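You operate a simulated robot arm through the tools that you are given. There is no shell and no other tool. Be economical: measure what you need, move in short steps, check, and stop when the job is done.

The job below is to be done with a simulated two-armed robot. You get a single attempt, and the scene is never put back.

## Task
Tip the last of the cocoa into the milk and stir it in.
Fine: hold the cocoa jar to unscrew its lid; empty it into the blue mug; purple spoon till no streak shows; lid on the bamboo board, jar and spoon back where they were. Set down upright: cocoa jar.
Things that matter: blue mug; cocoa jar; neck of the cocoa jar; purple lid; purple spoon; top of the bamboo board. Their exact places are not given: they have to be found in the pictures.

It is judged by the outcome, as a careful person would: the job done as asked, and still so three seconds after it is handed in. It fails if anything else is knocked over, pushed out of place, dropped, spilled or broken. A push-on lid holds only when it is set on centred and level and pressed home; a screw cap is set on level and turned clockwise until tight.

## Robot
Two 7-joint arms with two-finger parallel grippers on one trunk, on a base that drives. Base frame: it is fixed to the floor where the robot stands at the start and does not move with it; the origin is under the middle of the robot, x ahead of it, y to its left, z up; the surface under the hand at the start is at about z = 0.9. Readings come in m, rad, newtons and seconds.
The left shoulder is at the start at [0.07, 0.163, 1.22], the right one opposite. With the tool pointing down near the work surface each hand reaches from about 0.4 to 0.88 m from the robot's upright axis, wherever it stands, measured 20 degrees to its own side. Places, roughly: blue mug (12x9x9 cm) [0.6, 0.3, 1]; neck of the cocoa jar [0.5, 0.2, 1]; purple lid (8x8x2 cm) [0.5, 0.2, 1]; purple spoon (16x4x2 cm) [0.4, 0.3, 0.9]; top of the bamboo board [0.5, 0.2, 0.9]. Payload 3.43 kg a hand.
The TCP of each hand is the grasp point between the finger pads, 0.034 m short of the fingertips. In the tool frame z runs along the fingers and y along their closing line. The gripper opens to 0.128 m. The fingers are 0.024 m wide and 0.012 m thick; the gripper's body (0.048 by 0.13 m) begins 0.096 m behind the TCP.
Orientation is that of the tool frame in the base frame, as [roll, pitch, yaw] about the fixed x, y, z axes, in that order (R = Rz(yaw) Ry(pitch) Rx(roll)). With the fingers straight down and closing along the base's y, the tool's x points along the base's -x, its y along +y and its z along -z.

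## Interface
- The arms move only by the tool drive_tool. It takes "left_steps", "right_steps" or both (then of equal length, played together; a hand with none holds still); each is a list of rows, each an object of numbers (a shift or turn left out is 0, a gripper value left out holds the last): "dx", "dy", "dz": the shift along the base's x, y, z in units of 40 mm (1.0 is 40 mm); "wx", "wy", "wz": the turn, a rotation vector about the base's x, y, z in units of 4 degrees (1.0 is 4 degrees); "hand": the finger opening in m, from 0 to 0.128. In form: [{"dx": .., "dy": .., "dz": .., "wx": .., "wy": .., "wz": .., "hand": ..}, ...]. A call has 1 to 20 rows; each row shifts and turns the commanded pose from where the row before left it. A call with a number of a shift or a turn outside -1 to 1 is refused whole. Rows are played at 5 a second. More than 0.05 m and 0.15 rad between two rows, or a gripper value outside its range, and nothing of the call is played. Where a pose cannot be reached the arm comes as near as it can. A force on the tool above 60 N (or 10 N above the force at the start of the call, whichever is more), or a blocked arm, ends the call early, and 0.2 s more pass. The fingers move at their own pace (about 0.153 m/s each) and stop on an object; they squeeze with about 27 N. The grip force told is the motor's: it shows also when the fingers shut on nothing. Time passes only in rows, and 0.2 s behind the last, so rows that do not move let the fingers close. The reply holds the time, the measured pose of the TCP, the force on the tool along the base axes, the opening and the grip force, in the units named above and with some noise, with the torque about the TCP (base axes, N m) and any sound that the robot's microphone picked up.
- Cameras (640 x 400 px; columns grow to the right, rows downward): "scene" is now at [0.1343, 0.0296, 1.4542]; the picture's right is [0.32, -0.95, 0.00], its down [-0.48, -0.17, -0.86] and it looks along [0.81, 0.28, -0.51] (base axes); focal length 250 px, centre (320, 200). "left" rides on the left gripper at [0.076, 0.011, -0.16] in its tool frame; the picture's right is [-0.15, 0.99, 0.00], its down [-0.88, -0.13, -0.46] and it looks along [-0.45, -0.07, 0.89] (tool axes); focal length 234 px, centre (320, 200). "right" rides on the right gripper at [0.076, -0.011, -0.16] in its tool frame; the picture's right is [0.15, 0.99, 0.00], its down [-0.88, 0.13, -0.46] and it looks along [-0.45, 0.07, 0.89] (tool axes); focal length 234 px, centre (320, 200).
- snapshot(camera): a new picture of that camera. It takes no simulated time.
- lift_body(by): slides the trunk up (or, below 0, down) by that many m; the arms and the scene camera ride with it, the base frame stays. It gives what a move gives, with no picture.
- steer(legs): drives the robot by 1 to 6 legs, each [ahead, left, turn to the left] in m, m and rad, along the robot's own axes; the way and the turn of a leg run together, so that a leg with both is an arc; at most 1.5 m and 3.142 rad a leg. The arms and the cameras ride along, it lands a little off, and it stops where it bumps. It gives what a move gives.
- turn_head(pan, tilt): turns the head with the scene camera to pan (to the left, within 1.501 rad either way) and tilt (down, from -0.506 to 1.204), counted from straight ahead of the robot. It gives what a move gives.
- measure_at(camera, pixels): for up to 12 pixels [column, row] of the newest picture of that camera ("zoom" is the newest enlarged one), the place [x, y, z] in the base frame of the surface seen there, good to about 0.003 m. It takes no simulated time.
- enlarge(camera, box): a new picture of the part [left, top, right, bottom] of that camera's present view, enlarged. It takes no simulated time.
- finish_job(): hands the job in; it is judged then, once.

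Work in short steps. Measure before you move; look again where a grasp or a placing could have gone wrong, and mend it. You have 80 turns and 62 pictures in all, those below and enlarged ones among them. Open the grippers and draw the arms clear of the work before you hand the job in, unless the task says otherwise; then end with one line.

The tools are called after "Request:" by a JSON object that holds its "name" and its "arguments". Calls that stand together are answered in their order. drive_tool: Moves the arms, as the interface text tells. Its arguments: {"type":"object","properties":{"left_steps":{"type":"array"},"right_steps":{"type":"array"}},"required":[]} The other tools are called the same way: lift_body (by) slides the trunk up or down; steer (legs) drives the base; turn_head (pan, tilt) turns the head that bears the scene camera; snapshot (camera) takes a picture; measure_at (camera, pixels) gives the place of the surface under pixels of a picture; enlarge (camera, box) takes an enlarged picture of a part of a camera's view; finish_job () hands the job in.

At the start:

```text
t: 0.0
left_eef_pos: [0.4584, 0.4809, 1.3323]
left_orientation: [-3.142, -0.001, -3.141]
left_force: [0.1, 1.1, -0.7]
left_wrist_torque: [-0.02, -0.02, 0.0]
left_finger_gap: 0.1278
left_finger_force: 0.0
right_eef_pos: [0.441, 0.002, 1.2787]
right_orientation: [3.14, 0.001, -3.14]
right_force: [-0.2, -0.2, 0.4]
right_wrist_torque: [-0.04, -0.04, 0.03]
right_finger_gap: 0.1279
right_finger_force: 0.1
trunk travel left (down, up): [-0.7, 0.24]
robot x, y, heading: [-0.0019, 0.0013, 0.001]
head pan, tilt: [0.33, 0.534]
```

scene: 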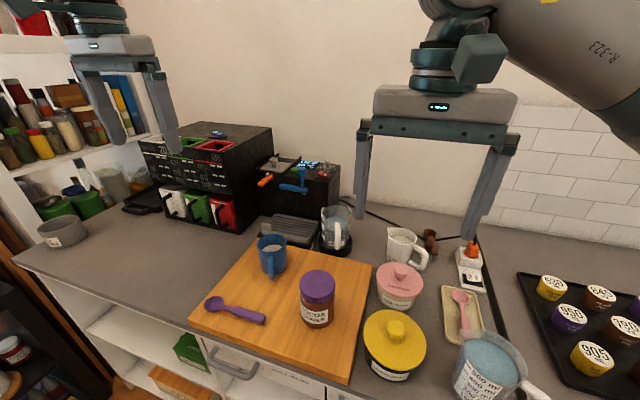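
right: 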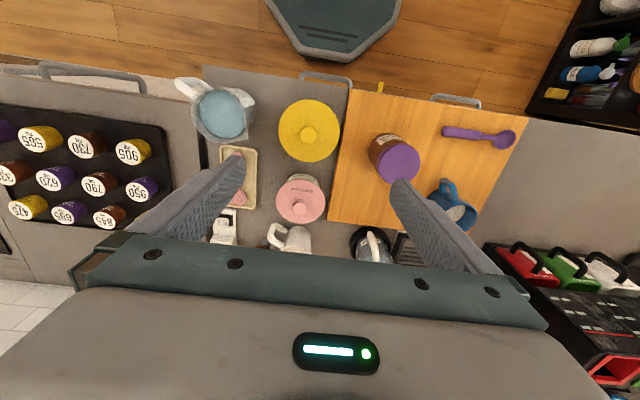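
left: 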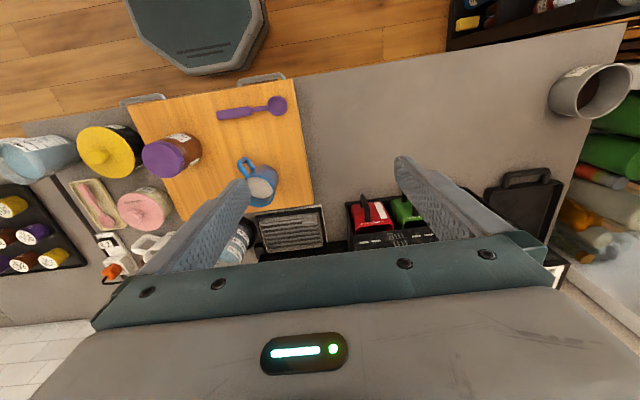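

The scene shows the jar at about (318,298), mug (272,255), spoon (235,310) on the board. I enlarge this region to measure.

Request:
{"name": "enlarge", "arguments": {"camera": "scene", "box": [180, 220, 380, 345]}}

Request:
{"name": "measure_at", "arguments": {"camera": "scene", "pixels": [[318, 282], [303, 284], [334, 286], [318, 315], [318, 326], [272, 243], [272, 250], [213, 304], [258, 319], [235, 311], [340, 350], [230, 280]]}}

```text
3.20 times, centred on (280, 282) of scene
```

zoom: 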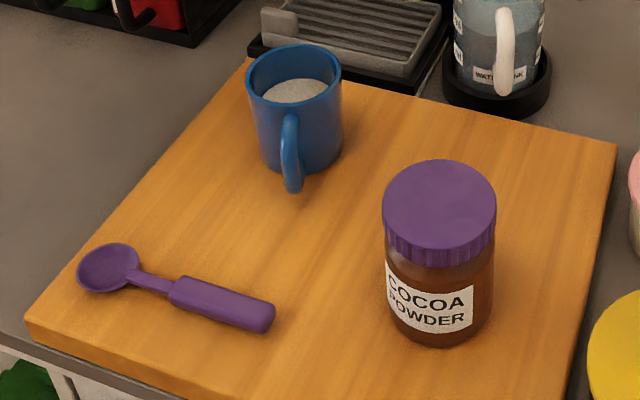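

```text
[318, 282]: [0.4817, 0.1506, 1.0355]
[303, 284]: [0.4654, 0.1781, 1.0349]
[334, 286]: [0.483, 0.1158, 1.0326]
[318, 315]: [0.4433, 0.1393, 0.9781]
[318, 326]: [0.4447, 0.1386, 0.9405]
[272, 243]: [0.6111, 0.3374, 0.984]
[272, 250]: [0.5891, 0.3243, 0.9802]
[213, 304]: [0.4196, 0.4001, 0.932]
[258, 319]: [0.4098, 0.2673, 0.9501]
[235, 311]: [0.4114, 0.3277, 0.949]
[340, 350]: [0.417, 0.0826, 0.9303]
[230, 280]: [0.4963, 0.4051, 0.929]
```

Board top is at z≈0.93 and the jar top at 1.035. I measure the lid rim, mug rim, handle, and spoon edges more closely in the zoom.

Request:
{"name": "measure_at", "arguments": {"camera": "zoom", "pixels": [[440, 166], [440, 240], [388, 205], [491, 205], [440, 205], [440, 258], [294, 48], [294, 100], [250, 75], [338, 72], [290, 125], [293, 188]]}}

Request:
{"name": "measure_at", "arguments": {"camera": "zoom", "pixels": [[265, 312], [180, 287], [222, 303], [150, 281], [108, 268], [82, 272], [135, 262], [435, 335], [300, 90], [60, 330], [600, 150], [250, 70]]}}

Request:
{"name": "measure_at", "arguments": {"camera": "scene", "pixels": [[398, 268], [393, 328], [398, 290], [335, 215], [405, 238], [290, 228], [195, 322], [345, 380]]}}

```text
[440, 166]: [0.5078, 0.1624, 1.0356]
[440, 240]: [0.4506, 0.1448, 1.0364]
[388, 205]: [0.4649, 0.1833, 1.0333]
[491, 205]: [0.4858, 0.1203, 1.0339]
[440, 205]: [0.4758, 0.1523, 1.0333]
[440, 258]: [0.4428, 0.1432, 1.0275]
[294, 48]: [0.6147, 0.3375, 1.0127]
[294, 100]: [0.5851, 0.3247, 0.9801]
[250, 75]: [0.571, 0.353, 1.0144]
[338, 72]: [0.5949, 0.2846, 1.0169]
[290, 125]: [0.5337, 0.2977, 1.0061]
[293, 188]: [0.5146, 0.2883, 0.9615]
```

```text
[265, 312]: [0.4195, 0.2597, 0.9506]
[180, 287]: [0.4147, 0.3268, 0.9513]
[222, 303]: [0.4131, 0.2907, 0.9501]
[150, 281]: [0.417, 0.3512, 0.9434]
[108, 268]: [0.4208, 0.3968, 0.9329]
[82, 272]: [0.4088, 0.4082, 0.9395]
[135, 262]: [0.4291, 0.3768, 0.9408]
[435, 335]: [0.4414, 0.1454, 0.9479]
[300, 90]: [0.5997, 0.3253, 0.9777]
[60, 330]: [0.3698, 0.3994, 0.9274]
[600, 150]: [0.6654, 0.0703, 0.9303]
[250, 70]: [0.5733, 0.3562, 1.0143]
```

```text
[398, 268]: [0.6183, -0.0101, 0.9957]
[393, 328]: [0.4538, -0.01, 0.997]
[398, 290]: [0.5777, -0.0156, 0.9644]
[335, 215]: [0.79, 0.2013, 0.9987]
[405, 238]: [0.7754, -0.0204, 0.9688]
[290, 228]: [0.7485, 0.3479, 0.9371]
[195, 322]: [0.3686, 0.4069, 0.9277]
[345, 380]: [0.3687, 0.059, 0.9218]
```

Jar axis ≈(0.479,0.152), mug centre ≈(0.583,0.320) with rim z 1.015, and spoon along y at x≈0.415. The left hand must hold the jar low, pointing forward, so I back the base up 0.2 m for arm room.

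Request:
{"name": "steer", "arguments": {"legs": [[-0.2, 0, 0]]}}

```text
t: 1.6
left_eef_pos: [0.2678, 0.4807, 1.3324]
left_orientation: [-3.141, -0.001, 3.14]
left_force: [-0.6, 0.0, 0.5]
left_wrist_torque: [0.03, 0.03, -0.03]
left_finger_gap: 0.1281
left_finger_force: 0.1
right_eef_pos: [0.2498, 0.0026, 1.2784]
right_orientation: [-3.141, -0.002, 3.139]
right_force: [0.3, -0.3, 0.0]
right_wrist_torque: [0.0, -0.02, -0.03]
right_finger_gap: 0.1282
right_finger_force: 0.1
trunk travel left (down, up): [-0.7, 0.24]
robot x, y, heading: [-0.1946, -0.0024, 0.002]
head pan, tilt: [0.33, 0.534]
```

The base is now at x=-0.195. I swing the left hand to point forward (70° pitch) toward a pre-grasp above the counter, while moving the right hand to the side.

Request:
{"name": "drive_tool", "arguments": {"left_steps": [{"dx": 0.085, "dy": -0.456, "dz": -0.32, "wy": -0.972, "hand": 0.1}, {"dx": 0.085, "dy": -0.456, "dz": -0.32, "wy": -0.972}, {"dx": 0.085, "dy": -0.456, "dz": -0.32, "wy": -0.972}, {"dx": 0.085, "dy": -0.456, "dz": -0.32, "wy": -0.972}, {"dx": 0.085, "dy": -0.456, "dz": -0.32, "wy": -0.972}, {"dx": 0.085, "dy": -0.456, "dz": -0.32, "wy": -0.972}, {"dx": 0.085, "dy": -0.456, "dz": -0.32, "wy": -0.972}, {"dx": 0.085, "dy": -0.456, "dz": -0.32, "wy": -0.972}, {"dx": 0.085, "dy": -0.456, "dz": -0.32, "wy": -0.972}, {"dx": 0.085, "dy": -0.456, "dz": -0.32, "wy": -0.972}, {"dx": 0.085, "dy": -0.456, "dz": -0.32, "wy": -0.972}, {"dx": 0.085, "dy": -0.456, "dz": -0.32, "wy": -0.972}, {"dx": 0.085, "dy": -0.456, "dz": -0.32, "wy": -0.972}, {"dx": 0.085, "dy": -0.456, "dz": -0.32, "wy": -0.972}, {"dx": 0.085, "dy": -0.456, "dz": -0.32, "wy": -0.972}, {"dx": 0.085, "dy": -0.456, "dz": -0.32, "wy": -0.972}, {"dx": 0.085, "dy": -0.456, "dz": -0.32, "wy": -0.972}, {"dx": 0.085, "dy": -0.456, "dz": -0.32, "wy": -0.972}], "right_steps": [{"dx": 0.5, "dy": -0.7}, {"dx": 0.5, "dy": -0.7}, {"dx": 0.5, "dy": -0.7}, {"dx": 0.5, "dy": -0.7}, {"dx": 0.5, "dy": -0.7}, {"dx": 0.5, "dy": -0.7}, {}, {}, {}, {}, {}, {}, {}, {}, {}, {}, {}, {}]}}

Request:
{"name": "turn_head", "arguments": {"pan": 0.28, "tilt": 0.55}}

Request:
{"name": "snapshot", "arguments": {"camera": "scene"}}

```text
t: 5.4
left_eef_pos: [0.3993, 0.1541, 1.1274]
left_orientation: [3.136, 1.223, 3.14]
left_force: [-0.2, -0.4, -0.3]
left_wrist_torque: [0.0, 0.03, 0.0]
left_finger_gap: 0.1
left_finger_force: 0.1
left hand out of reach, approached as far as the arm can: row 11, 12, 13, 14, 15, 16
right_eef_pos: [0.3671, -0.166, 1.276]
right_orientation: [-3.141, -0.002, -3.141]
right_force: [0.2, 0.0, 0.3]
right_wrist_torque: [-0.02, 0.05, 0.01]
right_finger_gap: 0.1279
right_finger_force: 0.0
trunk travel left (down, up): [-0.7, 0.24]
robot x, y, heading: [-0.1934, 0.0007, 0.001]
head pan, tilt: [0.33, 0.534]
```

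```text
t: 6.0
left_eef_pos: [0.3987, 0.1544, 1.127]
left_orientation: [3.137, 1.222, 3.135]
left_force: [0.0, 0.2, -0.1]
left_wrist_torque: [0.01, -0.01, 0.0]
left_finger_gap: 0.1001
left_finger_force: 0.0
right_eef_pos: [0.3669, -0.1657, 1.2782]
right_orientation: [-3.141, -0.003, 3.138]
right_force: [0.7, 0.7, 0.3]
right_wrist_torque: [-0.02, -0.01, 0.01]
right_finger_gap: 0.1278
right_finger_force: 0.0
trunk travel left (down, up): [-0.7, 0.24]
robot x, y, heading: [-0.1926, 0.0005, 0.002]
head pan, tilt: [0.279, 0.55]
```

```text
57 pictures are left
```

scene: 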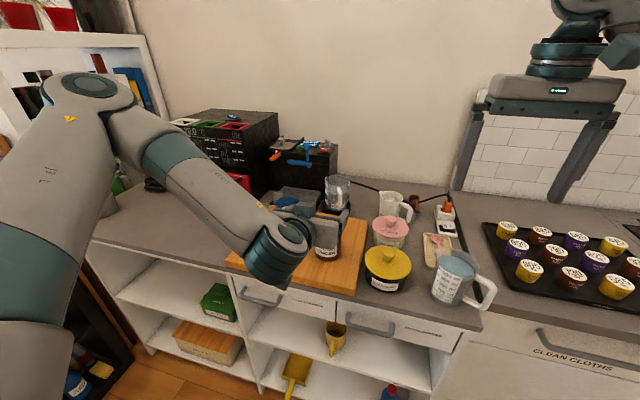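

The left hand is at (0.399,0.154,1.127) pointing forward/down 20°. I lower it toward z≈0.965, fingers straddling clear of the jar, then look with the left camera.

Request:
{"name": "drive_tool", "arguments": {"left_steps": [{"dx": -0.2, "dz": -0.8}, {"dx": -0.2, "dz": -0.8}, {"dz": -0.8}, {"dz": -0.8}, {"dz": -0.8}, {}]}}

Request:
{"name": "snapshot", "arguments": {"camera": "left"}}

```text
t: 7.4
left_eef_pos: [0.4073, 0.223, 1.0227]
left_orientation: [3.137, 1.22, 3.134]
left_force: [0.7, -0.3, -0.2]
left_wrist_torque: [0.0, 0.03, -0.04]
left_finger_gap: 0.0999
left_finger_force: 0.0
left hand out of reach, approached as far as the arm can: row 1, 2, 3, 4, 5
right_eef_pos: [0.3656, -0.1666, 1.2769]
right_orientation: [3.14, -0.002, 3.137]
right_force: [-0.6, 0.5, -0.1]
right_wrist_torque: [0.0, 0.0, 0.03]
right_finger_gap: 0.128
right_finger_force: 0.0
trunk travel left (down, up): [-0.7, 0.24]
robot x, y, heading: [-0.1933, -0.0011, 0.0]
head pan, tilt: [0.279, 0.55]
```

```text
56 pictures are left
```

left: 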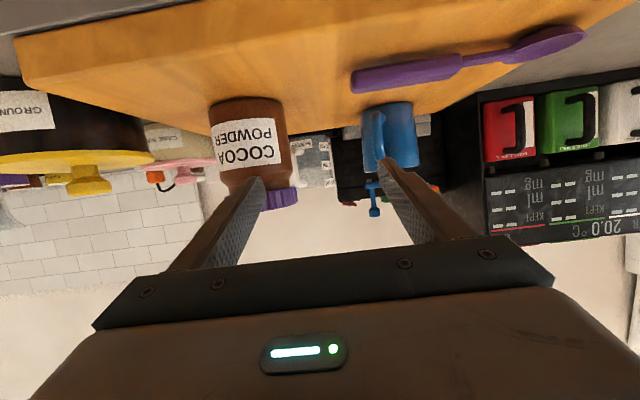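

The arm could not go straight down there (it was pushed to y=0.223), so I raise it, reduce pitch to ~62° and yaw the fingers about -30° for a more natural left-arm approach. I then lower the trunk.

Request:
{"name": "drive_tool", "arguments": {"left_steps": [{"dz": 1, "wy": 1}, {"dz": 1, "wy": 1}, {"dz": 1, "wz": -1}, {"dz": 1, "wz": -1}, {"dz": 1, "wz": -1}, {"wz": -1}, {"wz": -1}, {"wz": -1}, {"wz": -1}, {"wz": -0.5}], "right_steps": [{"dz": 1}, {"dz": 1}, {"dz": 1}, {}, {}, {}, {}, {}, {}, {}]}}

Request:
{"name": "lift_body", "arguments": {"by": -0.15}}

```text
t: 9.6
left_eef_pos: [0.4084, 0.2237, 1.2237]
left_orientation: [3.139, 1.081, 2.611]
left_force: [-0.7, -0.2, -0.6]
left_wrist_torque: [0.02, -0.01, 0.01]
left_finger_gap: 0.1001
left_finger_force: 0.1
right_eef_pos: [0.3673, -0.1684, 1.395]
right_orientation: [-3.141, -0.002, 3.138]
right_force: [0.2, 0.5, 0.6]
right_wrist_torque: [0.01, -0.01, 0.01]
right_finger_gap: 0.128
right_finger_force: 0.1
trunk travel left (down, up): [-0.7, 0.24]
robot x, y, heading: [-0.1915, -0.002, -0.001]
head pan, tilt: [0.279, 0.55]
```

```text
t: 11.3
left_eef_pos: [0.408, 0.223, 1.075]
left_orientation: [3.138, 1.082, 2.612]
left_force: [0.9, 0.9, -0.5]
left_wrist_torque: [-0.05, -0.04, 0.02]
left_finger_gap: 0.1001
left_finger_force: 0.2
right_eef_pos: [0.3656, -0.1669, 1.246]
right_orientation: [-3.14, 0.001, 3.138]
right_force: [0.1, 0.8, 0.7]
right_wrist_torque: [-0.02, 0.02, 0.03]
right_finger_gap: 0.128
right_finger_force: 0.0
trunk travel left (down, up): [-0.55, 0.39]
robot x, y, heading: [-0.195, -0.0022, -0.003]
head pan, tilt: [0.279, 0.55]
```

I move to a pre-grasp 0.11 m back along the tool axis from the jar, so the fingers pass above the spoon handle, and check with the left camera.

Request:
{"name": "drive_tool", "arguments": {"left_steps": [{"dx": -0.16, "dy": -0.27, "dz": -0.76}, {"dx": -0.16, "dy": -0.27, "dz": -0.76}, {}]}}

Request:
{"name": "snapshot", "arguments": {"camera": "left"}}

```text
t: 12.2
left_eef_pos: [0.3963, 0.2002, 1.0113]
left_orientation: [3.137, 1.082, 2.613]
left_force: [0.1, -0.6, 0.5]
left_wrist_torque: [-0.03, 0.02, 0.01]
left_finger_gap: 0.1002
left_finger_force: 0.1
right_eef_pos: [0.3671, -0.1682, 1.2461]
right_orientation: [-3.141, -0.001, 3.141]
right_force: [-0.4, -0.1, -0.6]
right_wrist_torque: [0.02, 0.0, -0.01]
right_finger_gap: 0.1279
right_finger_force: 0.1
trunk travel left (down, up): [-0.55, 0.39]
robot x, y, heading: [-0.1899, -0.0001, 0.0]
head pan, tilt: [0.279, 0.55]
```

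```text
55 pictures are left
```

left: 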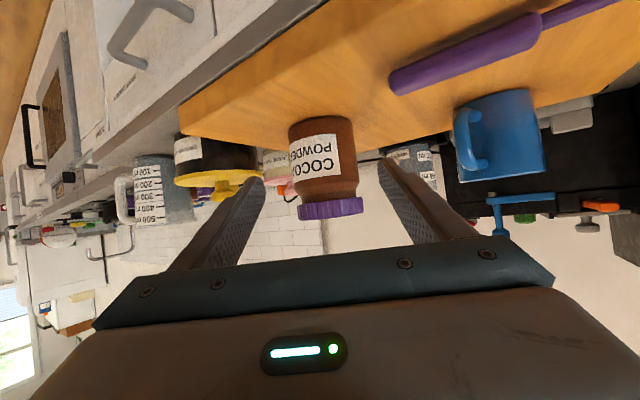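

Pose reached; the jar (330,165) lies centrally between the fingers. I slide forward along the tool axis to the jar, still open.

Request:
{"name": "drive_tool", "arguments": {"left_steps": [{"dx": 0.515, "dy": -0.295, "dz": -0.31}, {"dx": 0.515, "dy": -0.295, "dz": -0.31}, {"dx": 0.515, "dy": -0.295, "dz": -0.31}, {"dx": 0.515, "dy": -0.295, "dz": -0.31}, {}]}}

Request:
{"name": "snapshot", "arguments": {"camera": "left"}}

Request:
{"name": "snapshot", "arguments": {"camera": "scene"}}

```text
t: 13.3
left_eef_pos: [0.4766, 0.1561, 0.9629]
left_orientation: [3.137, 1.083, 2.613]
left_force: [-0.2, -0.1, 0.3]
left_wrist_torque: [0.02, -0.03, 0.03]
left_finger_gap: 0.0998
left_finger_force: 0.1
right_eef_pos: [0.3672, -0.1678, 1.245]
right_orientation: [-3.14, 0.0, 3.14]
right_force: [0.3, 0.8, -0.9]
right_wrist_torque: [-0.04, -0.01, 0.02]
right_finger_gap: 0.1279
right_finger_force: 0.0
trunk travel left (down, up): [-0.55, 0.39]
robot x, y, heading: [-0.1954, 0.0006, 0.002]
head pan, tilt: [0.279, 0.55]
```

```text
54 pictures are left
```

left: 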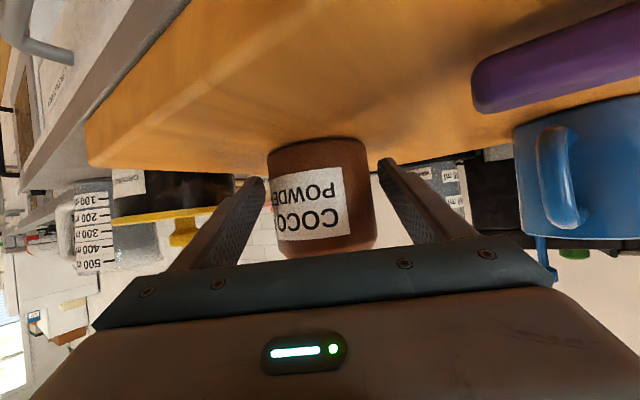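

```text
53 pictures are left
```

scene: 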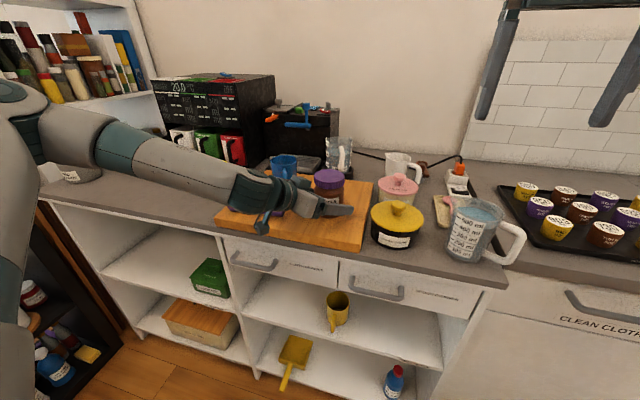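

The jar is centred between the fingers (cols 268–372 between 250 and 388). I close the left hand on it.

Request:
{"name": "drive_tool", "arguments": {"left_steps": [{"hand": 0.05}, {}, {}, {}], "right_steps": [{"dx": 0.5, "dy": 0.9}, {"dx": 0.5, "dy": 0.9}, {"dx": 0.5, "dy": 0.9}, {"dx": 0.5, "dy": 0.9}]}}

Request:
{"name": "enlarge", "arguments": {"camera": "scene", "box": [210, 130, 410, 255]}}

```text
t: 14.3
left_eef_pos: [0.4752, 0.1559, 0.9638]
left_orientation: [3.138, 1.083, 2.613]
left_force: [0.7, 1.6, 5.8]
left_wrist_torque: [-0.15, 0.25, -0.07]
left_finger_gap: 0.075
left_finger_force: 26.8
right_eef_pos: [0.4499, -0.023, 1.2424]
right_orientation: [-3.139, -0.001, 3.138]
right_force: [0.1, -0.3, 0.0]
right_wrist_torque: [-0.04, 0.01, 0.01]
right_finger_gap: 0.1281
right_finger_force: 0.1
trunk travel left (down, up): [-0.55, 0.39]
robot x, y, heading: [-0.1957, 0.0003, -0.006]
head pan, tilt: [0.279, 0.55]
```

```text
3.20 times, centred on (310, 192) of scene
```

zoom: 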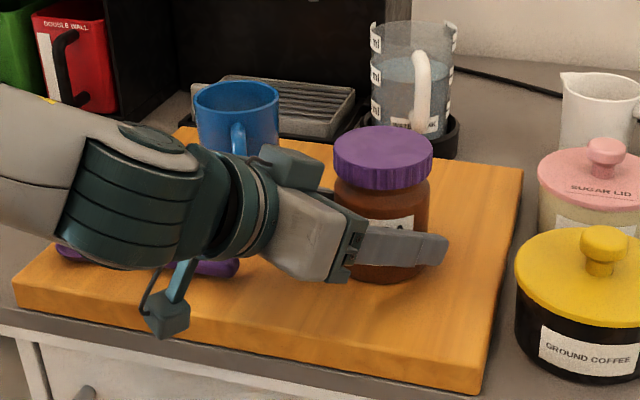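

The jar is gripped (gap 0.075, 27 N). I measure the lid in the zoom for the right hand.

Request:
{"name": "measure_at", "arguments": {"camera": "zoom", "pixels": [[383, 130], [383, 160], [338, 145], [428, 145], [383, 145], [383, 168], [383, 185], [400, 205], [345, 180]]}}

```text
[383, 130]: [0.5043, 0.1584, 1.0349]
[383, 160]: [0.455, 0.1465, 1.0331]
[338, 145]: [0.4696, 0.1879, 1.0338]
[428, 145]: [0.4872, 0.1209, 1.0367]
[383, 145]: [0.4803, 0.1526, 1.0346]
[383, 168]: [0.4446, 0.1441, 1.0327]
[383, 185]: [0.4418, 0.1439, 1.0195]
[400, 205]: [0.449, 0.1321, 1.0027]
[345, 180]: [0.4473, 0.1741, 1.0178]
```

Lid centre ≈(0.4785,0.154), top 1.035, about 72 mm wide. I bring the right hand over it, pre-turned -60° to leave room for counter-clockwise turning.

Request:
{"name": "drive_tool", "arguments": {"right_steps": [{"dx": 0.047, "dy": 0.295, "dz": -0.15, "wz": -1, "hand": 0.096}, {"dx": 0.047, "dy": 0.295, "dz": -0.15, "wz": -1}, {"dx": 0.047, "dy": 0.295, "dz": -0.15, "wz": -1}, {"dx": 0.047, "dy": 0.295, "dz": -0.15, "wz": -1}, {"dx": 0.047, "dy": 0.295, "dz": -0.15, "wz": -1}, {"dx": 0.047, "dy": 0.295, "dz": -0.15, "wz": -1}, {"dx": 0.047, "dy": 0.295, "dz": -0.15, "wz": -1}, {"dx": 0.047, "dy": 0.295, "dz": -0.15, "wz": -1}, {"dx": 0.047, "dy": 0.295, "dz": -0.15, "wz": -1}, {"dx": 0.047, "dy": 0.295, "dz": -0.15, "wz": -1}, {"dx": 0.047, "dy": 0.295, "dz": -0.15, "wz": -1}, {"dx": 0.047, "dy": 0.295, "dz": -0.15, "wz": -1}, {"dx": 0.047, "dy": 0.295, "dz": -0.15, "wz": -1}, {"dx": 0.047, "dy": 0.295, "dz": -0.15, "wz": -1}, {"dx": 0.047, "dy": 0.295, "dz": -0.15, "wz": -1}, {}]}}

Request:
{"name": "snapshot", "arguments": {"camera": "right"}}

```text
t: 17.8
left_eef_pos: [0.4766, 0.155, 0.9639]
left_orientation: [3.136, 1.083, 2.612]
left_force: [1.1, -1.7, 5.3]
left_wrist_torque: [-0.29, 0.08, 0.05]
left_finger_gap: 0.0749
left_finger_force: 27.2
right_eef_pos: [0.4818, 0.0995, 1.1619]
right_orientation: [3.139, -0.002, 2.09]
right_force: [0.1, -1.2, -0.3]
right_wrist_torque: [-0.03, 0.02, -0.01]
right_finger_gap: 0.096
right_finger_force: 0.1
right hand out of reach, approached as far as the arm can: row 12, 13, 14, 15
trunk travel left (down, up): [-0.55, 0.39]
robot x, y, heading: [-0.1956, 0.0001, 0.0]
head pan, tilt: [0.279, 0.55]
```

```text
51 pictures are left
```

right: 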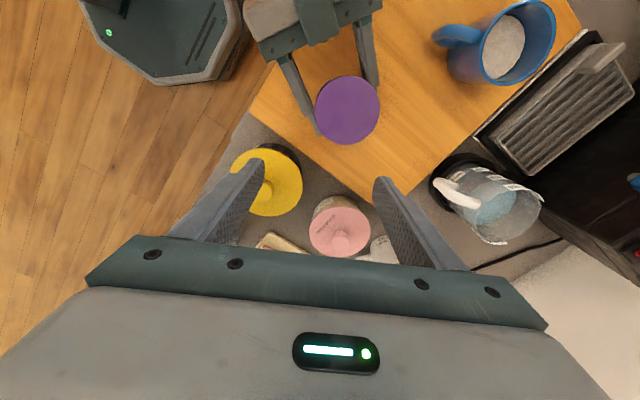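

The right arm stopped at y≈0.10, probably a reach limit while high. I go lower (tips still above the lid), then across.

Request:
{"name": "drive_tool", "arguments": {"right_steps": [{"dz": -0.75}, {"dz": -0.75}, {"dy": 0.45}, {"dy": 0.45}, {"dy": 0.45, "dx": -0.08}, {}]}}

```text
t: 19.1
left_eef_pos: [0.4777, 0.1547, 0.9627]
left_orientation: [3.135, 1.081, 2.614]
left_force: [0.4, 0.2, 1.3]
left_wrist_torque: [-0.07, -0.03, 0.02]
left_finger_gap: 0.0749
left_finger_force: 26.5
right_eef_pos: [0.4769, 0.1551, 1.0992]
right_orientation: [3.139, 0.0, 2.091]
right_force: [1.1, -0.8, -0.1]
right_wrist_torque: [-0.01, 0.03, 0.0]
right_finger_gap: 0.0962
right_finger_force: 0.1
trunk travel left (down, up): [-0.55, 0.39]
robot x, y, heading: [-0.1928, 0.0012, -0.006]
head pan, tilt: [0.279, 0.55]
```

Now above the lid at (0.477,0.155). I descend to z≈1.051 and check.

Request:
{"name": "drive_tool", "arguments": {"right_steps": [{"dz": -0.6, "dx": 0.04}, {"dz": -0.6}, {}]}}

Request:
{"name": "enlarge", "arguments": {"camera": "scene", "box": [210, 110, 410, 235]}}

Request:
{"name": "snapshot", "arguments": {"camera": "right"}}

```text
t: 19.9
left_eef_pos: [0.4773, 0.1552, 0.9637]
left_orientation: [3.139, 1.082, 2.615]
left_force: [-0.6, 0.8, 0.8]
left_wrist_torque: [-0.06, 0.03, -0.01]
left_finger_gap: 0.0753
left_finger_force: 27.3
right_eef_pos: [0.48, 0.1538, 1.051]
right_orientation: [-3.14, 0.0, 2.093]
right_force: [0.6, -0.4, -0.3]
right_wrist_torque: [0.01, -0.02, -0.02]
right_finger_gap: 0.0961
right_finger_force: 0.0
trunk travel left (down, up): [-0.55, 0.39]
robot x, y, heading: [-0.1929, 0.0015, -0.001]
head pan, tilt: [0.279, 0.55]
```

```text
3.20 times, centred on (310, 172) of scene
```

zoom: 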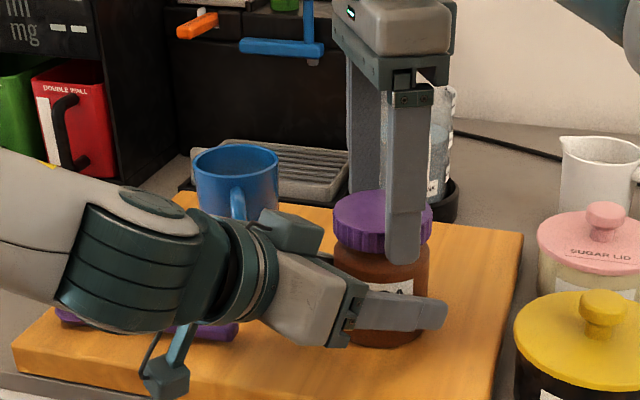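

```text
49 pictures are left
```

right: 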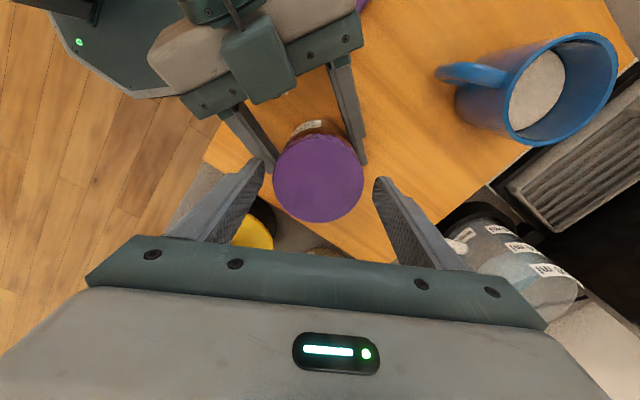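

The lid is centred between the right fingers. I close on it, then turn counter-clockwise.

Request:
{"name": "drive_tool", "arguments": {"right_steps": [{"hand": 0.055}, {}, {}, {"wz": 0.5}, {"wz": 1}, {"wz": 1}, {"wz": 1}, {"wz": 1}, {"wz": 1}, {"wz": 1}, {"wz": 1}, {}]}}

```text
t: 22.6
left_eef_pos: [0.4781, 0.1572, 0.9636]
left_orientation: [3.138, 1.082, 2.614]
left_force: [6.2, 13.6, 6.3]
left_wrist_torque: [-0.83, 0.52, 0.06]
left_finger_gap: 0.0752
left_finger_force: 27.2
right_eef_pos: [0.4817, 0.1536, 1.0512]
right_orientation: [-3.14, -0.001, 2.616]
right_force: [-7.0, -12.9, -8.1]
right_wrist_torque: [-0.34, 0.18, 0.02]
right_finger_gap: 0.0726
right_finger_force: 26.6
trunk travel left (down, up): [-0.55, 0.39]
robot x, y, heading: [-0.1969, -0.001, -0.007]
head pan, tilt: [0.279, 0.55]
```

The lid turns with low torque (gap 0.073), but there's a 13 N side load between the hands; I shift the right hand slightly -y/-x and up while continuing to turn.

Request:
{"name": "drive_tool", "arguments": {"right_steps": [{"dy": -0.04, "dx": -0.02, "wz": 1}, {"dy": -0.04, "dx": -0.02, "wz": 1}, {"wz": 1}, {"wz": 1}, {"wz": 1}, {"wz": 1}, {"wz": 1}, {"wz": 1}, {"wz": 1}, {"wz": 1}, {"wz": 1}, {"wz": 1}, {"wz": 1}, {"wz": 1}, {"wz": 1}, {}]}}

Request:
{"name": "enlarge", "arguments": {"camera": "scene", "box": [210, 110, 410, 235]}}

```text
t: 25.9
left_eef_pos: [0.4755, 0.1556, 0.9634]
left_orientation: [3.138, 1.083, 2.614]
left_force: [3.5, -9.6, -0.9]
left_wrist_torque: [0.4, -0.07, -0.03]
left_finger_gap: 0.0747
left_finger_force: 26.8
right_eef_pos: [0.4804, 0.1508, 1.0535]
right_orientation: [3.14, 0.0, -2.621]
right_force: [-3.4, 9.9, 2.4]
right_wrist_torque: [0.38, 0.26, 0.02]
right_finger_gap: 0.07
right_finger_force: 27.3
trunk travel left (down, up): [-0.55, 0.39]
robot x, y, heading: [-0.1934, -0.0022, -0.001]
head pan, tilt: [0.279, 0.55]
```

```text
3.20 times, centred on (310, 172) of scene
```

zoom: 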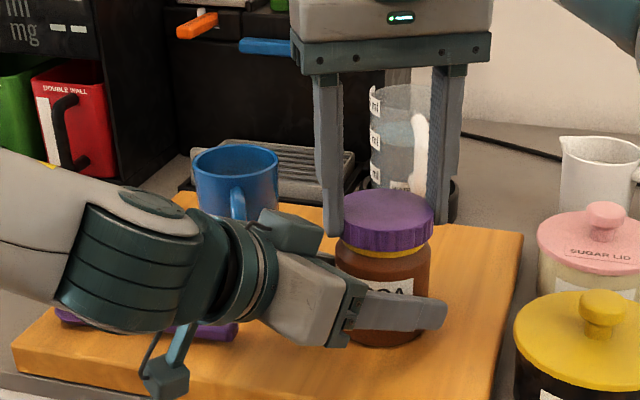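

The lid has risen a couple of mm (yellow neck visible). I keep turning, easing y back and drifting slightly upward.

Request:
{"name": "drive_tool", "arguments": {"right_steps": [{"dy": 0.04, "wz": 1, "dz": 0.015}, {"wz": 1, "dz": 0.015}, {"wz": 1, "dz": 0.015}, {"wz": 1, "dz": 0.015}, {"wz": 1, "dz": 0.015}, {"wz": 1, "dz": 0.015}, {"wz": 1, "dz": 0.015}, {"wz": 1, "dz": 0.015}, {"wz": 1, "dz": 0.015}, {"wz": 1, "dz": 0.015}, {}]}}

```text
t: 28.4
left_eef_pos: [0.477, 0.1551, 0.963]
left_orientation: [3.137, 1.082, 2.613]
left_force: [-15.1, -10.3, 9.5]
left_wrist_torque: [0.49, -0.88, -0.08]
left_finger_gap: 0.075
left_finger_force: 27.2
right_eef_pos: [0.4785, 0.1485, 1.0543]
right_orientation: [-3.141, 0.001, -2.344]
right_force: [14.1, 10.4, -13.4]
right_wrist_torque: [0.36, -0.42, -0.03]
right_finger_gap: 0.0697
right_finger_force: 27.4
right hand out of reach, approached as far as the arm can: row 4, 5, 6, 7, 8, 9, 10
trunk travel left (down, up): [-0.55, 0.39]
robot x, y, heading: [-0.192, 0.0013, -0.003]
head pan, tilt: [0.279, 0.55]
```

The wrist limit is reached. I release the lid, then turn the hand back clockwise in place for another bite.

Request:
{"name": "drive_tool", "arguments": {"right_steps": [{"hand": 0.096}, {}, {}, {"wz": -1}, {"wz": -1}, {"wz": -1}, {"wz": -1}, {"wz": -1}, {"wz": -1}, {"wz": -1}, {"wz": -1}, {"wz": -1}, {"wz": -1}, {"wz": -1}, {"wz": -1}, {"wz": -1}, {"wz": -1}, {"wz": -1}, {"wz": -1}]}}

```text
t: 32.4
left_eef_pos: [0.4759, 0.1546, 0.9628]
left_orientation: [3.138, 1.081, 2.614]
left_force: [0.0, -0.7, -0.2]
left_wrist_torque: [0.0, 0.01, 0.0]
left_finger_gap: 0.0747
left_finger_force: 26.6
right_eef_pos: [0.4778, 0.1491, 1.0549]
right_orientation: [3.141, 0.002, 2.823]
right_force: [0.4, -1.3, -0.2]
right_wrist_torque: [-0.03, -0.01, -0.05]
right_finger_gap: 0.0961
right_finger_force: 0.1
trunk travel left (down, up): [-0.55, 0.39]
robot x, y, heading: [-0.1945, 0.0, -0.003]
head pan, tilt: [0.279, 0.55]
```

Turn back further by ~44° while recentring, then view the lid.

Request:
{"name": "drive_tool", "arguments": {"right_steps": [{"wz": -1, "dy": 0.04}, {"wz": -1, "dy": 0.04}, {"wz": -1, "dy": 0.02}, {"wz": -1}, {"wz": -1}, {"wz": -1}, {"wz": -1}, {"wz": -1}, {"wz": -1}, {"wz": -1}, {"wz": -1}, {}]}}

Request:
{"name": "enlarge", "arguments": {"camera": "scene", "box": [260, 130, 380, 205]}}

Request:
{"name": "measure_at", "arguments": {"camera": "zoom", "pixels": [[310, 245], [250, 215], [300, 225], [300, 260], [290, 285]]}}

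```text
t: 35.0
left_eef_pos: [0.4767, 0.1558, 0.9634]
left_orientation: [3.138, 1.082, 2.616]
left_force: [-0.2, 0.4, -0.4]
left_wrist_torque: [0.01, 0.02, -0.02]
left_finger_gap: 0.0748
left_finger_force: 27.2
right_eef_pos: [0.4778, 0.1535, 1.0547]
right_orientation: [3.141, 0.0, 2.055]
right_force: [-0.5, 0.0, -0.3]
right_wrist_torque: [0.01, 0.05, -0.01]
right_finger_gap: 0.0959
right_finger_force: 0.1
trunk travel left (down, up): [-0.55, 0.39]
robot x, y, heading: [-0.1936, -0.0004, -0.0]
head pan, tilt: [0.279, 0.55]
```

```text
5.33 times, centred on (320, 168) of scene
```

zoom: 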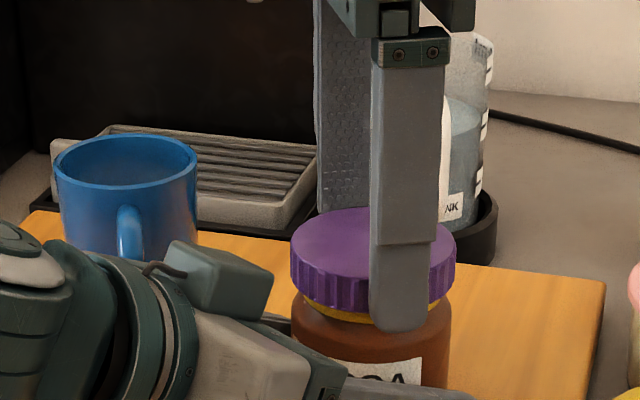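

```text
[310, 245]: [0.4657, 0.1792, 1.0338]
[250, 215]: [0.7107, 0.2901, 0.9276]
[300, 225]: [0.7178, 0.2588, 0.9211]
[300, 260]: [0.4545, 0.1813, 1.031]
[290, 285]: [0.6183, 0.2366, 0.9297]
```

Lid is still centred and partly risen. I grip again and turn another ~100° counter-clockwise with slight lift.

Request:
{"name": "drive_tool", "arguments": {"right_steps": [{"hand": 0.055}, {}, {}, {"wz": 1}, {"wz": 1}, {"wz": 1}, {"wz": 1, "dz": 0.01}, {"wz": 1, "dz": 0.01}, {"wz": 1, "dz": 0.01}, {"wz": 1, "dz": 0.01}, {"wz": 1, "dz": 0.01}, {"wz": 1, "dz": 0.01}, {"wz": 1, "dz": 0.01}, {"wz": 1, "dz": 0.01}, {"wz": 1, "dz": 0.01}, {"wz": 1, "dz": 0.01}, {"wz": 1, "dz": 0.01}, {"wz": 1, "dz": 0.01}, {"wz": 1, "dz": 0.01}, {}]}}

Request:
{"name": "enlarge", "arguments": {"camera": "scene", "box": [260, 130, 380, 205]}}

```text
t: 39.1
left_eef_pos: [0.4776, 0.1561, 0.9631]
left_orientation: [3.136, 1.081, 2.615]
left_force: [3.3, -6.6, 17.2]
left_wrist_torque: [0.51, -0.13, -0.03]
left_finger_gap: 0.0748
left_finger_force: 27.5
right_eef_pos: [0.4782, 0.1523, 1.0605]
right_orientation: [-3.141, -0.002, -3.111]
right_force: [-2.7, 8.0, -19.2]
right_wrist_torque: [0.09, 0.4, 0.06]
right_finger_gap: 0.0746
right_finger_force: 26.6
trunk travel left (down, up): [-0.55, 0.39]
robot x, y, heading: [-0.1926, 0.0004, -0.002]
head pan, tilt: [0.279, 0.55]
```

```text
5.33 times, centred on (320, 168) of scene
```

zoom: 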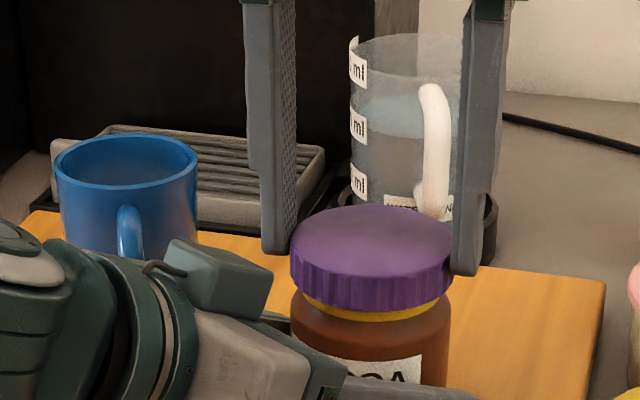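

Right hand is pulling up 19 N while the lid is still threaded, so I ease down and keep turning to the wrist limit.

Request:
{"name": "drive_tool", "arguments": {"right_steps": [{"dz": -0.06}, {"wz": 1}, {"wz": 1}, {"wz": 1}, {"wz": 1}, {"wz": 1}, {"wz": 1}, {"wz": 1}, {"wz": 1}, {"wz": 1}, {}]}}

Request:
{"name": "enlarge", "arguments": {"camera": "scene", "box": [260, 130, 380, 205]}}

```text
t: 41.5
left_eef_pos: [0.4766, 0.1561, 0.9623]
left_orientation: [3.14, 1.079, 2.615]
left_force: [0.5, 4.6, -4.0]
left_wrist_torque: [-0.21, 0.12, 0.01]
left_finger_gap: 0.0749
left_finger_force: 27.3
right_eef_pos: [0.4784, 0.1526, 1.0585]
right_orientation: [3.14, -0.001, -2.484]
right_force: [-0.7, -4.9, 2.9]
right_wrist_torque: [-0.22, 0.03, 0.04]
right_finger_gap: 0.0748
right_finger_force: 26.9
trunk travel left (down, up): [-0.55, 0.39]
robot x, y, heading: [-0.1932, -0.0015, 0.0]
head pan, tilt: [0.279, 0.55]
```

```text
5.33 times, centred on (320, 168) of scene
```

zoom: 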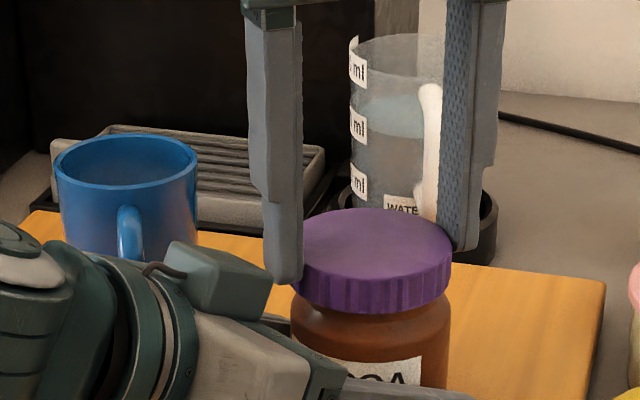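

The neck is no longer visible beneath the lid; I measure the lid's height to judge whether it rose or sank.

Request:
{"name": "measure_at", "arguments": {"camera": "zoom", "pixels": [[375, 225], [375, 245], [340, 240], [410, 240], [375, 265], [375, 280], [375, 305], [375, 318]]}}

Request:
{"name": "enlarge", "arguments": {"camera": "left", "box": [220, 120, 420, 280]}}

```text
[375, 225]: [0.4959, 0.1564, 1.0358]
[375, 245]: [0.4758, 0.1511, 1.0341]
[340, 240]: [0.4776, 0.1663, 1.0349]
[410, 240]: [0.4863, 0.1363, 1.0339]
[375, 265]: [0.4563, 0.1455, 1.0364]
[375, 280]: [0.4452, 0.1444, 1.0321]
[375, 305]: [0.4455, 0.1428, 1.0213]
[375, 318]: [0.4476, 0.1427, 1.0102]
```

```text
2.50 times, centred on (320, 200) of left
```

zoom: 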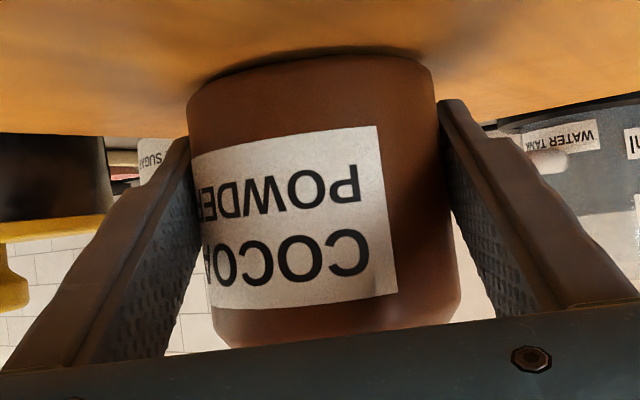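

The lid top is back at 1.035, so it may already be free and simply resting. I pull gently up 8 mm and watch the force.

Request:
{"name": "drive_tool", "arguments": {"right_steps": [{"dz": 0.1}, {"dz": 0.1}, {}]}}

Request:
{"name": "enlarge", "arguments": {"camera": "scene", "box": [260, 130, 380, 205]}}

```text
t: 42.4
left_eef_pos: [0.4773, 0.1548, 0.9628]
left_orientation: [3.138, 1.081, 2.615]
left_force: [-0.8, 9.8, 1.8]
left_wrist_torque: [-0.69, -0.09, -0.02]
left_finger_gap: 0.0752
left_finger_force: 26.5
right_eef_pos: [0.4793, 0.1529, 1.0674]
right_orientation: [3.14, 0.0, -2.482]
right_force: [1.7, -8.6, -5.1]
right_wrist_torque: [-0.2, -0.02, 0.03]
right_finger_gap: 0.0751
right_finger_force: 27.2
trunk travel left (down, up): [-0.55, 0.39]
robot x, y, heading: [-0.1923, 0.0028, -0.001]
head pan, tilt: [0.279, 0.55]
```

```text
5.33 times, centred on (320, 168) of scene
```

zoom: 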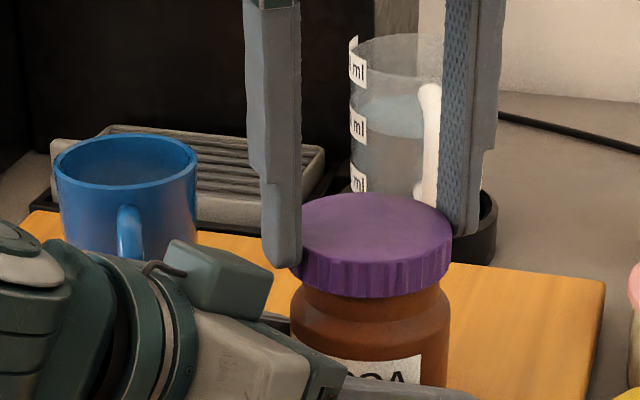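

The lid is coming up with the hand, neck exposed. I lift it clear and look.

Request:
{"name": "drive_tool", "arguments": {"right_steps": [{"dz": 0.3}, {"dz": 0.4}, {"dz": 0.6}, {}]}}

Request:
{"name": "enlarge", "arguments": {"camera": "scene", "box": [210, 100, 410, 225]}}

```text
t: 43.4
left_eef_pos: [0.4777, 0.1551, 0.963]
left_orientation: [3.138, 1.082, 2.614]
left_force: [-0.2, -0.6, -2.4]
left_wrist_torque: [-0.01, 0.01, 0.0]
left_finger_gap: 0.0748
left_finger_force: 27.2
right_eef_pos: [0.4712, 0.1532, 1.1131]
right_orientation: [3.141, 0.0, -2.484]
right_force: [0.0, 1.0, -0.9]
right_wrist_torque: [0.02, 0.01, 0.01]
right_finger_gap: 0.0748
right_finger_force: 26.6
right hand out of reach, approached as far as the arm can: row 3
trunk travel left (down, up): [-0.55, 0.39]
robot x, y, heading: [-0.192, 0.0019, -0.003]
head pan, tilt: [0.279, 0.55]
```

```text
3.20 times, centred on (310, 162) of scene
```

zoom: 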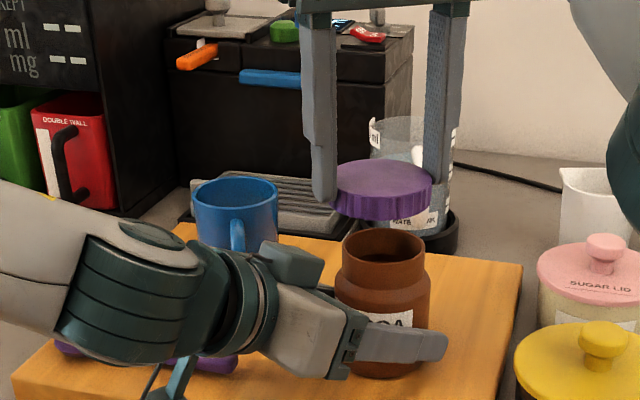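

The lid is free and held; the jar is open. I measure the jar mouth, then carry the lid aside to the right while lifting the jar straight up.

Request:
{"name": "measure_at", "arguments": {"camera": "zoom", "pixels": [[383, 231], [383, 262], [344, 245], [424, 245], [383, 247], [383, 275]]}}

Request:
{"name": "drive_tool", "arguments": {"right_steps": [{"dy": -0.9}, {"dy": -0.9}, {"dy": -0.9}, {"dy": -0.9}, {"dy": -0.9, "dx": -0.5}, {"dy": -0.9, "dx": -0.5}, {}], "left_steps": [{}, {"dz": 0.2}, {"dz": 0.5}, {"dz": 0.8}, {"dz": 0.8}, {"dz": 0.8}, {"dz": 0.6}]}}

Request:
{"name": "snapshot", "arguments": {"camera": "scene"}}

```text
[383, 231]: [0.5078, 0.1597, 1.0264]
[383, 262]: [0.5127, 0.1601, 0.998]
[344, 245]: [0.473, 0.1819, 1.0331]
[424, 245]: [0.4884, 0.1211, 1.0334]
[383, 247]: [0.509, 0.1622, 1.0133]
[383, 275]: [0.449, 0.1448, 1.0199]
```

```text
t: 45.0
left_eef_pos: [0.4786, 0.1574, 1.1112]
left_orientation: [3.141, 1.083, 2.617]
left_force: [-0.6, 0.7, -1.3]
left_wrist_torque: [0.0, -0.01, 0.01]
left_finger_gap: 0.0748
left_finger_force: 27.1
right_eef_pos: [0.4279, -0.0611, 1.1143]
right_orientation: [3.141, -0.001, -2.481]
right_force: [1.3, 0.7, -0.1]
right_wrist_torque: [-0.01, 0.0, 0.01]
right_finger_gap: 0.0745
right_finger_force: 27.4
trunk travel left (down, up): [-0.55, 0.39]
robot x, y, heading: [-0.1939, -0.0009, 0.003]
head pan, tilt: [0.279, 0.55]
```

```text
41 pictures are left
```

scene: 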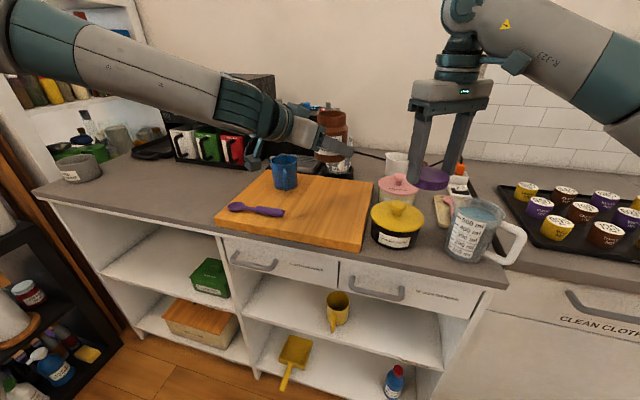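

Both are clear. I recheck the mug's rim in a close-up before pouring.

Request:
{"name": "enlarge", "arguments": {"camera": "scene", "box": [240, 140, 330, 196]}}

Request:
{"name": "measure_at", "arguments": {"camera": "zoom", "pixels": [[222, 118], [404, 115], [315, 107], [315, 150], [225, 130], [400, 130], [310, 130], [315, 118], [312, 160]]}}

```text
7.11 times, centred on (285, 168) of scene
```

zoom: 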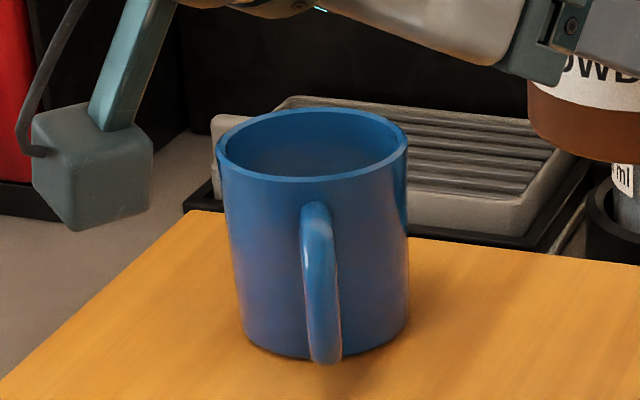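

```text
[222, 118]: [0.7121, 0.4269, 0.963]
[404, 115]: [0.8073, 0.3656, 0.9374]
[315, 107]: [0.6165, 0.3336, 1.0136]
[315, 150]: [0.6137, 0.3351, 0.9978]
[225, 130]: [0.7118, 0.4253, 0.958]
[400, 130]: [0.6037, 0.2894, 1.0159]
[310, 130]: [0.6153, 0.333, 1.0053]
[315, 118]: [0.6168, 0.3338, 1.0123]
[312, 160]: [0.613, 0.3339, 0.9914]
```

Mug centre (0.583,0.319), radius 0.037. I carry the jar to beside the mug, then roll it toward the mug (direction (0.526,0.85)) up to ~48° and check.

Request:
{"name": "drive_tool", "arguments": {"left_steps": [{"dx": 0.53, "dy": 0.81}, {"dx": 0.53, "dy": 0.81}, {"dx": 0.53, "dy": 0.81}, {"dz": 0.1}, {"wx": -0.86, "wy": 0.5}, {"wx": -0.86, "wy": 0.5}, {"wx": -0.86, "wy": 0.5}, {"wx": -0.86, "wy": 0.5}, {"wx": -0.86, "wy": 0.5}, {"wx": -0.86, "wy": 0.5}, {"wx": -0.86, "wy": 0.5}, {"wx": -0.86, "wy": 0.5}, {"wx": -0.86, "wy": 0.5}, {"wx": -0.86, "wy": 0.5}, {"wx": -0.86, "wy": 0.5}, {"wx": -0.86, "wy": 0.5}, {}]}}

Request:
{"name": "enlarge", "arguments": {"camera": "scene", "box": [210, 80, 410, 205]}}

```text
t: 48.5
left_eef_pos: [0.5419, 0.2517, 1.1165]
left_orientation: [-1.975, 0.636, -2.722]
left_force: [-0.9, -0.2, -2.3]
left_wrist_torque: [-0.04, 0.04, -0.02]
left_finger_gap: 0.0749
left_finger_force: 26.9
right_eef_pos: [0.4271, -0.0614, 1.1145]
right_orientation: [3.142, 0.0, -2.484]
right_force: [-0.3, 0.6, 0.5]
right_wrist_torque: [0.04, 0.0, 0.02]
right_finger_gap: 0.0745
right_finger_force: 27.6
trunk travel left (down, up): [-0.55, 0.39]
robot x, y, heading: [-0.1924, -0.0001, -0.0]
head pan, tilt: [0.279, 0.55]
```

```text
3.20 times, centred on (310, 142) of scene
```

zoom: 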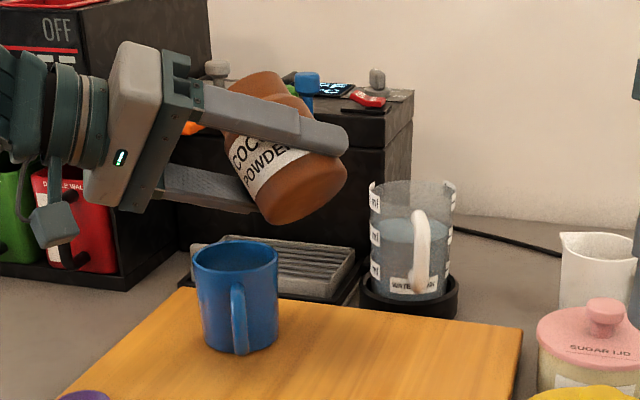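

Tilt is right, mouth toward the mug. I tip slowly to ~92°, hold position, then look.

Request:
{"name": "drive_tool", "arguments": {"left_steps": [{"wx": -0.86, "wy": 0.5}, {"wx": -0.86, "wy": 0.5}, {"wx": -0.86, "wy": 0.5}, {"wx": -0.86, "wy": 0.5}, {"wx": -0.43, "wy": 0.25}, {"wx": -0.43, "wy": 0.25}, {"wx": -0.43, "wy": 0.25}, {"wx": -0.43, "wy": 0.25}, {"wx": -0.43, "wy": 0.25}, {"wx": -0.43, "wy": 0.25}, {"wx": -0.43, "wy": 0.25}, {"wx": -0.43, "wy": 0.25}, {"wx": -0.43, "wy": 0.25}, {"wx": -0.43, "wy": 0.25}, {"wx": -0.43, "wy": 0.25}, {"wx": -0.43, "wy": 0.25}, {"wx": -0.43, "wy": 0.25}, {"wx": -0.43, "wy": 0.25}, {}]}}

Request:
{"name": "enlarge", "arguments": {"camera": "scene", "box": [210, 80, 410, 205]}}

```text
t: 52.5
left_eef_pos: [0.5412, 0.2517, 1.1152]
left_orientation: [-1.56, -0.024, -2.587]
left_force: [-0.4, 0.1, -2.6]
left_wrist_torque: [-0.02, 0.03, 0.01]
left_finger_gap: 0.0747
left_finger_force: 26.5
right_eef_pos: [0.4282, -0.0619, 1.1154]
right_orientation: [3.141, 0.0, -2.482]
right_force: [0.2, 0.6, -0.1]
right_wrist_torque: [-0.01, -0.03, -0.02]
right_finger_gap: 0.0744
right_finger_force: 27.0
trunk travel left (down, up): [-0.55, 0.39]
robot x, y, heading: [-0.1925, -0.0034, -0.001]
head pan, tilt: [0.279, 0.55]
```

```text
3.20 times, centred on (310, 142) of scene
```

zoom: 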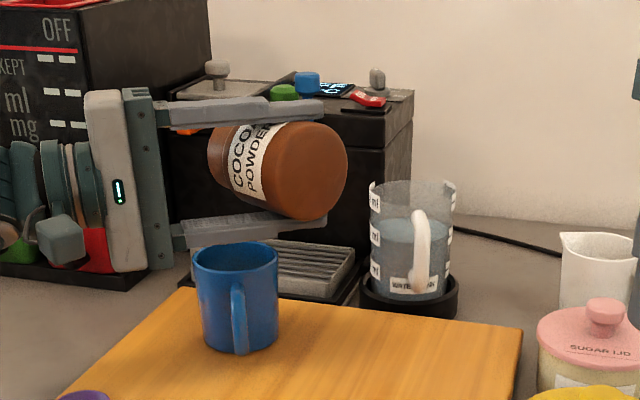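

Jar is horizontal at (0.541,0.252,1.115), mouth over the mug. I tip on to ~132° while easing the TCP toward the mug.

Request:
{"name": "drive_tool", "arguments": {"left_steps": [{"wx": -0.6, "wy": 0.35, "dx": 0.03, "dy": 0.05}, {"wx": -0.6, "wy": 0.35, "dx": 0.03, "dy": 0.05}, {"wx": -0.6, "wy": 0.35, "dx": 0.03, "dy": 0.05}, {"wx": -0.6, "wy": 0.35, "dx": 0.03, "dy": 0.05}, {"wx": -0.6, "wy": 0.35, "dx": 0.03, "dy": 0.05}, {"wx": -0.6, "wy": 0.35, "dx": 0.03, "dy": 0.05}, {"wx": -0.6, "wy": 0.35, "dx": 0.03, "dy": 0.05}, {"wx": -0.6, "wy": 0.35, "dx": 0.03, "dy": 0.05}, {"wx": -0.6, "wy": 0.35, "dx": 0.03, "dy": 0.05}, {"wx": -0.6, "wy": 0.35, "dx": 0.03, "dy": 0.05}, {"wx": -0.6, "wy": 0.35, "dx": 0.03, "dy": 0.05}, {"wx": -0.6, "wy": 0.35, "dx": 0.03, "dy": 0.05}, {"wx": -0.6, "wy": 0.35, "dx": 0.03, "dy": 0.05}, {"wx": -0.6, "wy": 0.35, "dx": 0.03, "dy": 0.05}, {}, {}]}}

Request:
{"name": "enlarge", "arguments": {"camera": "scene", "box": [210, 80, 410, 205]}}

```text
t: 56.0
left_eef_pos: [0.5587, 0.2786, 1.1163]
left_orientation: [-1.192, -0.612, -2.708]
left_force: [0.1, 0.2, -2.2]
left_wrist_torque: [0.01, 0.02, -0.01]
left_finger_gap: 0.0751
left_finger_force: 27.2
right_eef_pos: [0.4282, -0.0608, 1.114]
right_orientation: [3.141, 0.002, -2.484]
right_force: [0.6, -0.5, 0.9]
right_wrist_torque: [-0.04, 0.01, -0.02]
right_finger_gap: 0.0746
right_finger_force: 26.9
trunk travel left (down, up): [-0.55, 0.39]
robot x, y, heading: [-0.1944, 0.0005, -0.001]
head pan, tilt: [0.279, 0.55]
```

```text
3.20 times, centred on (310, 142) of scene
```

zoom: 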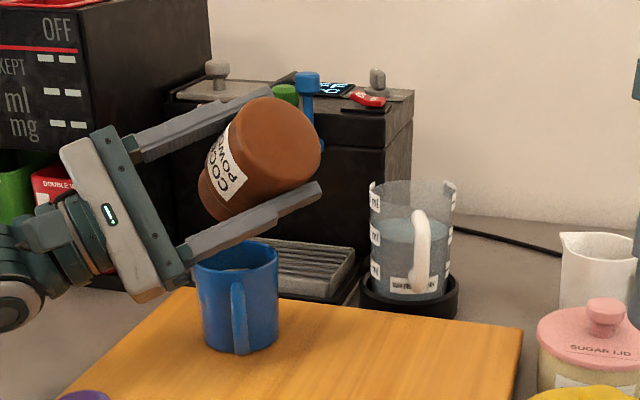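

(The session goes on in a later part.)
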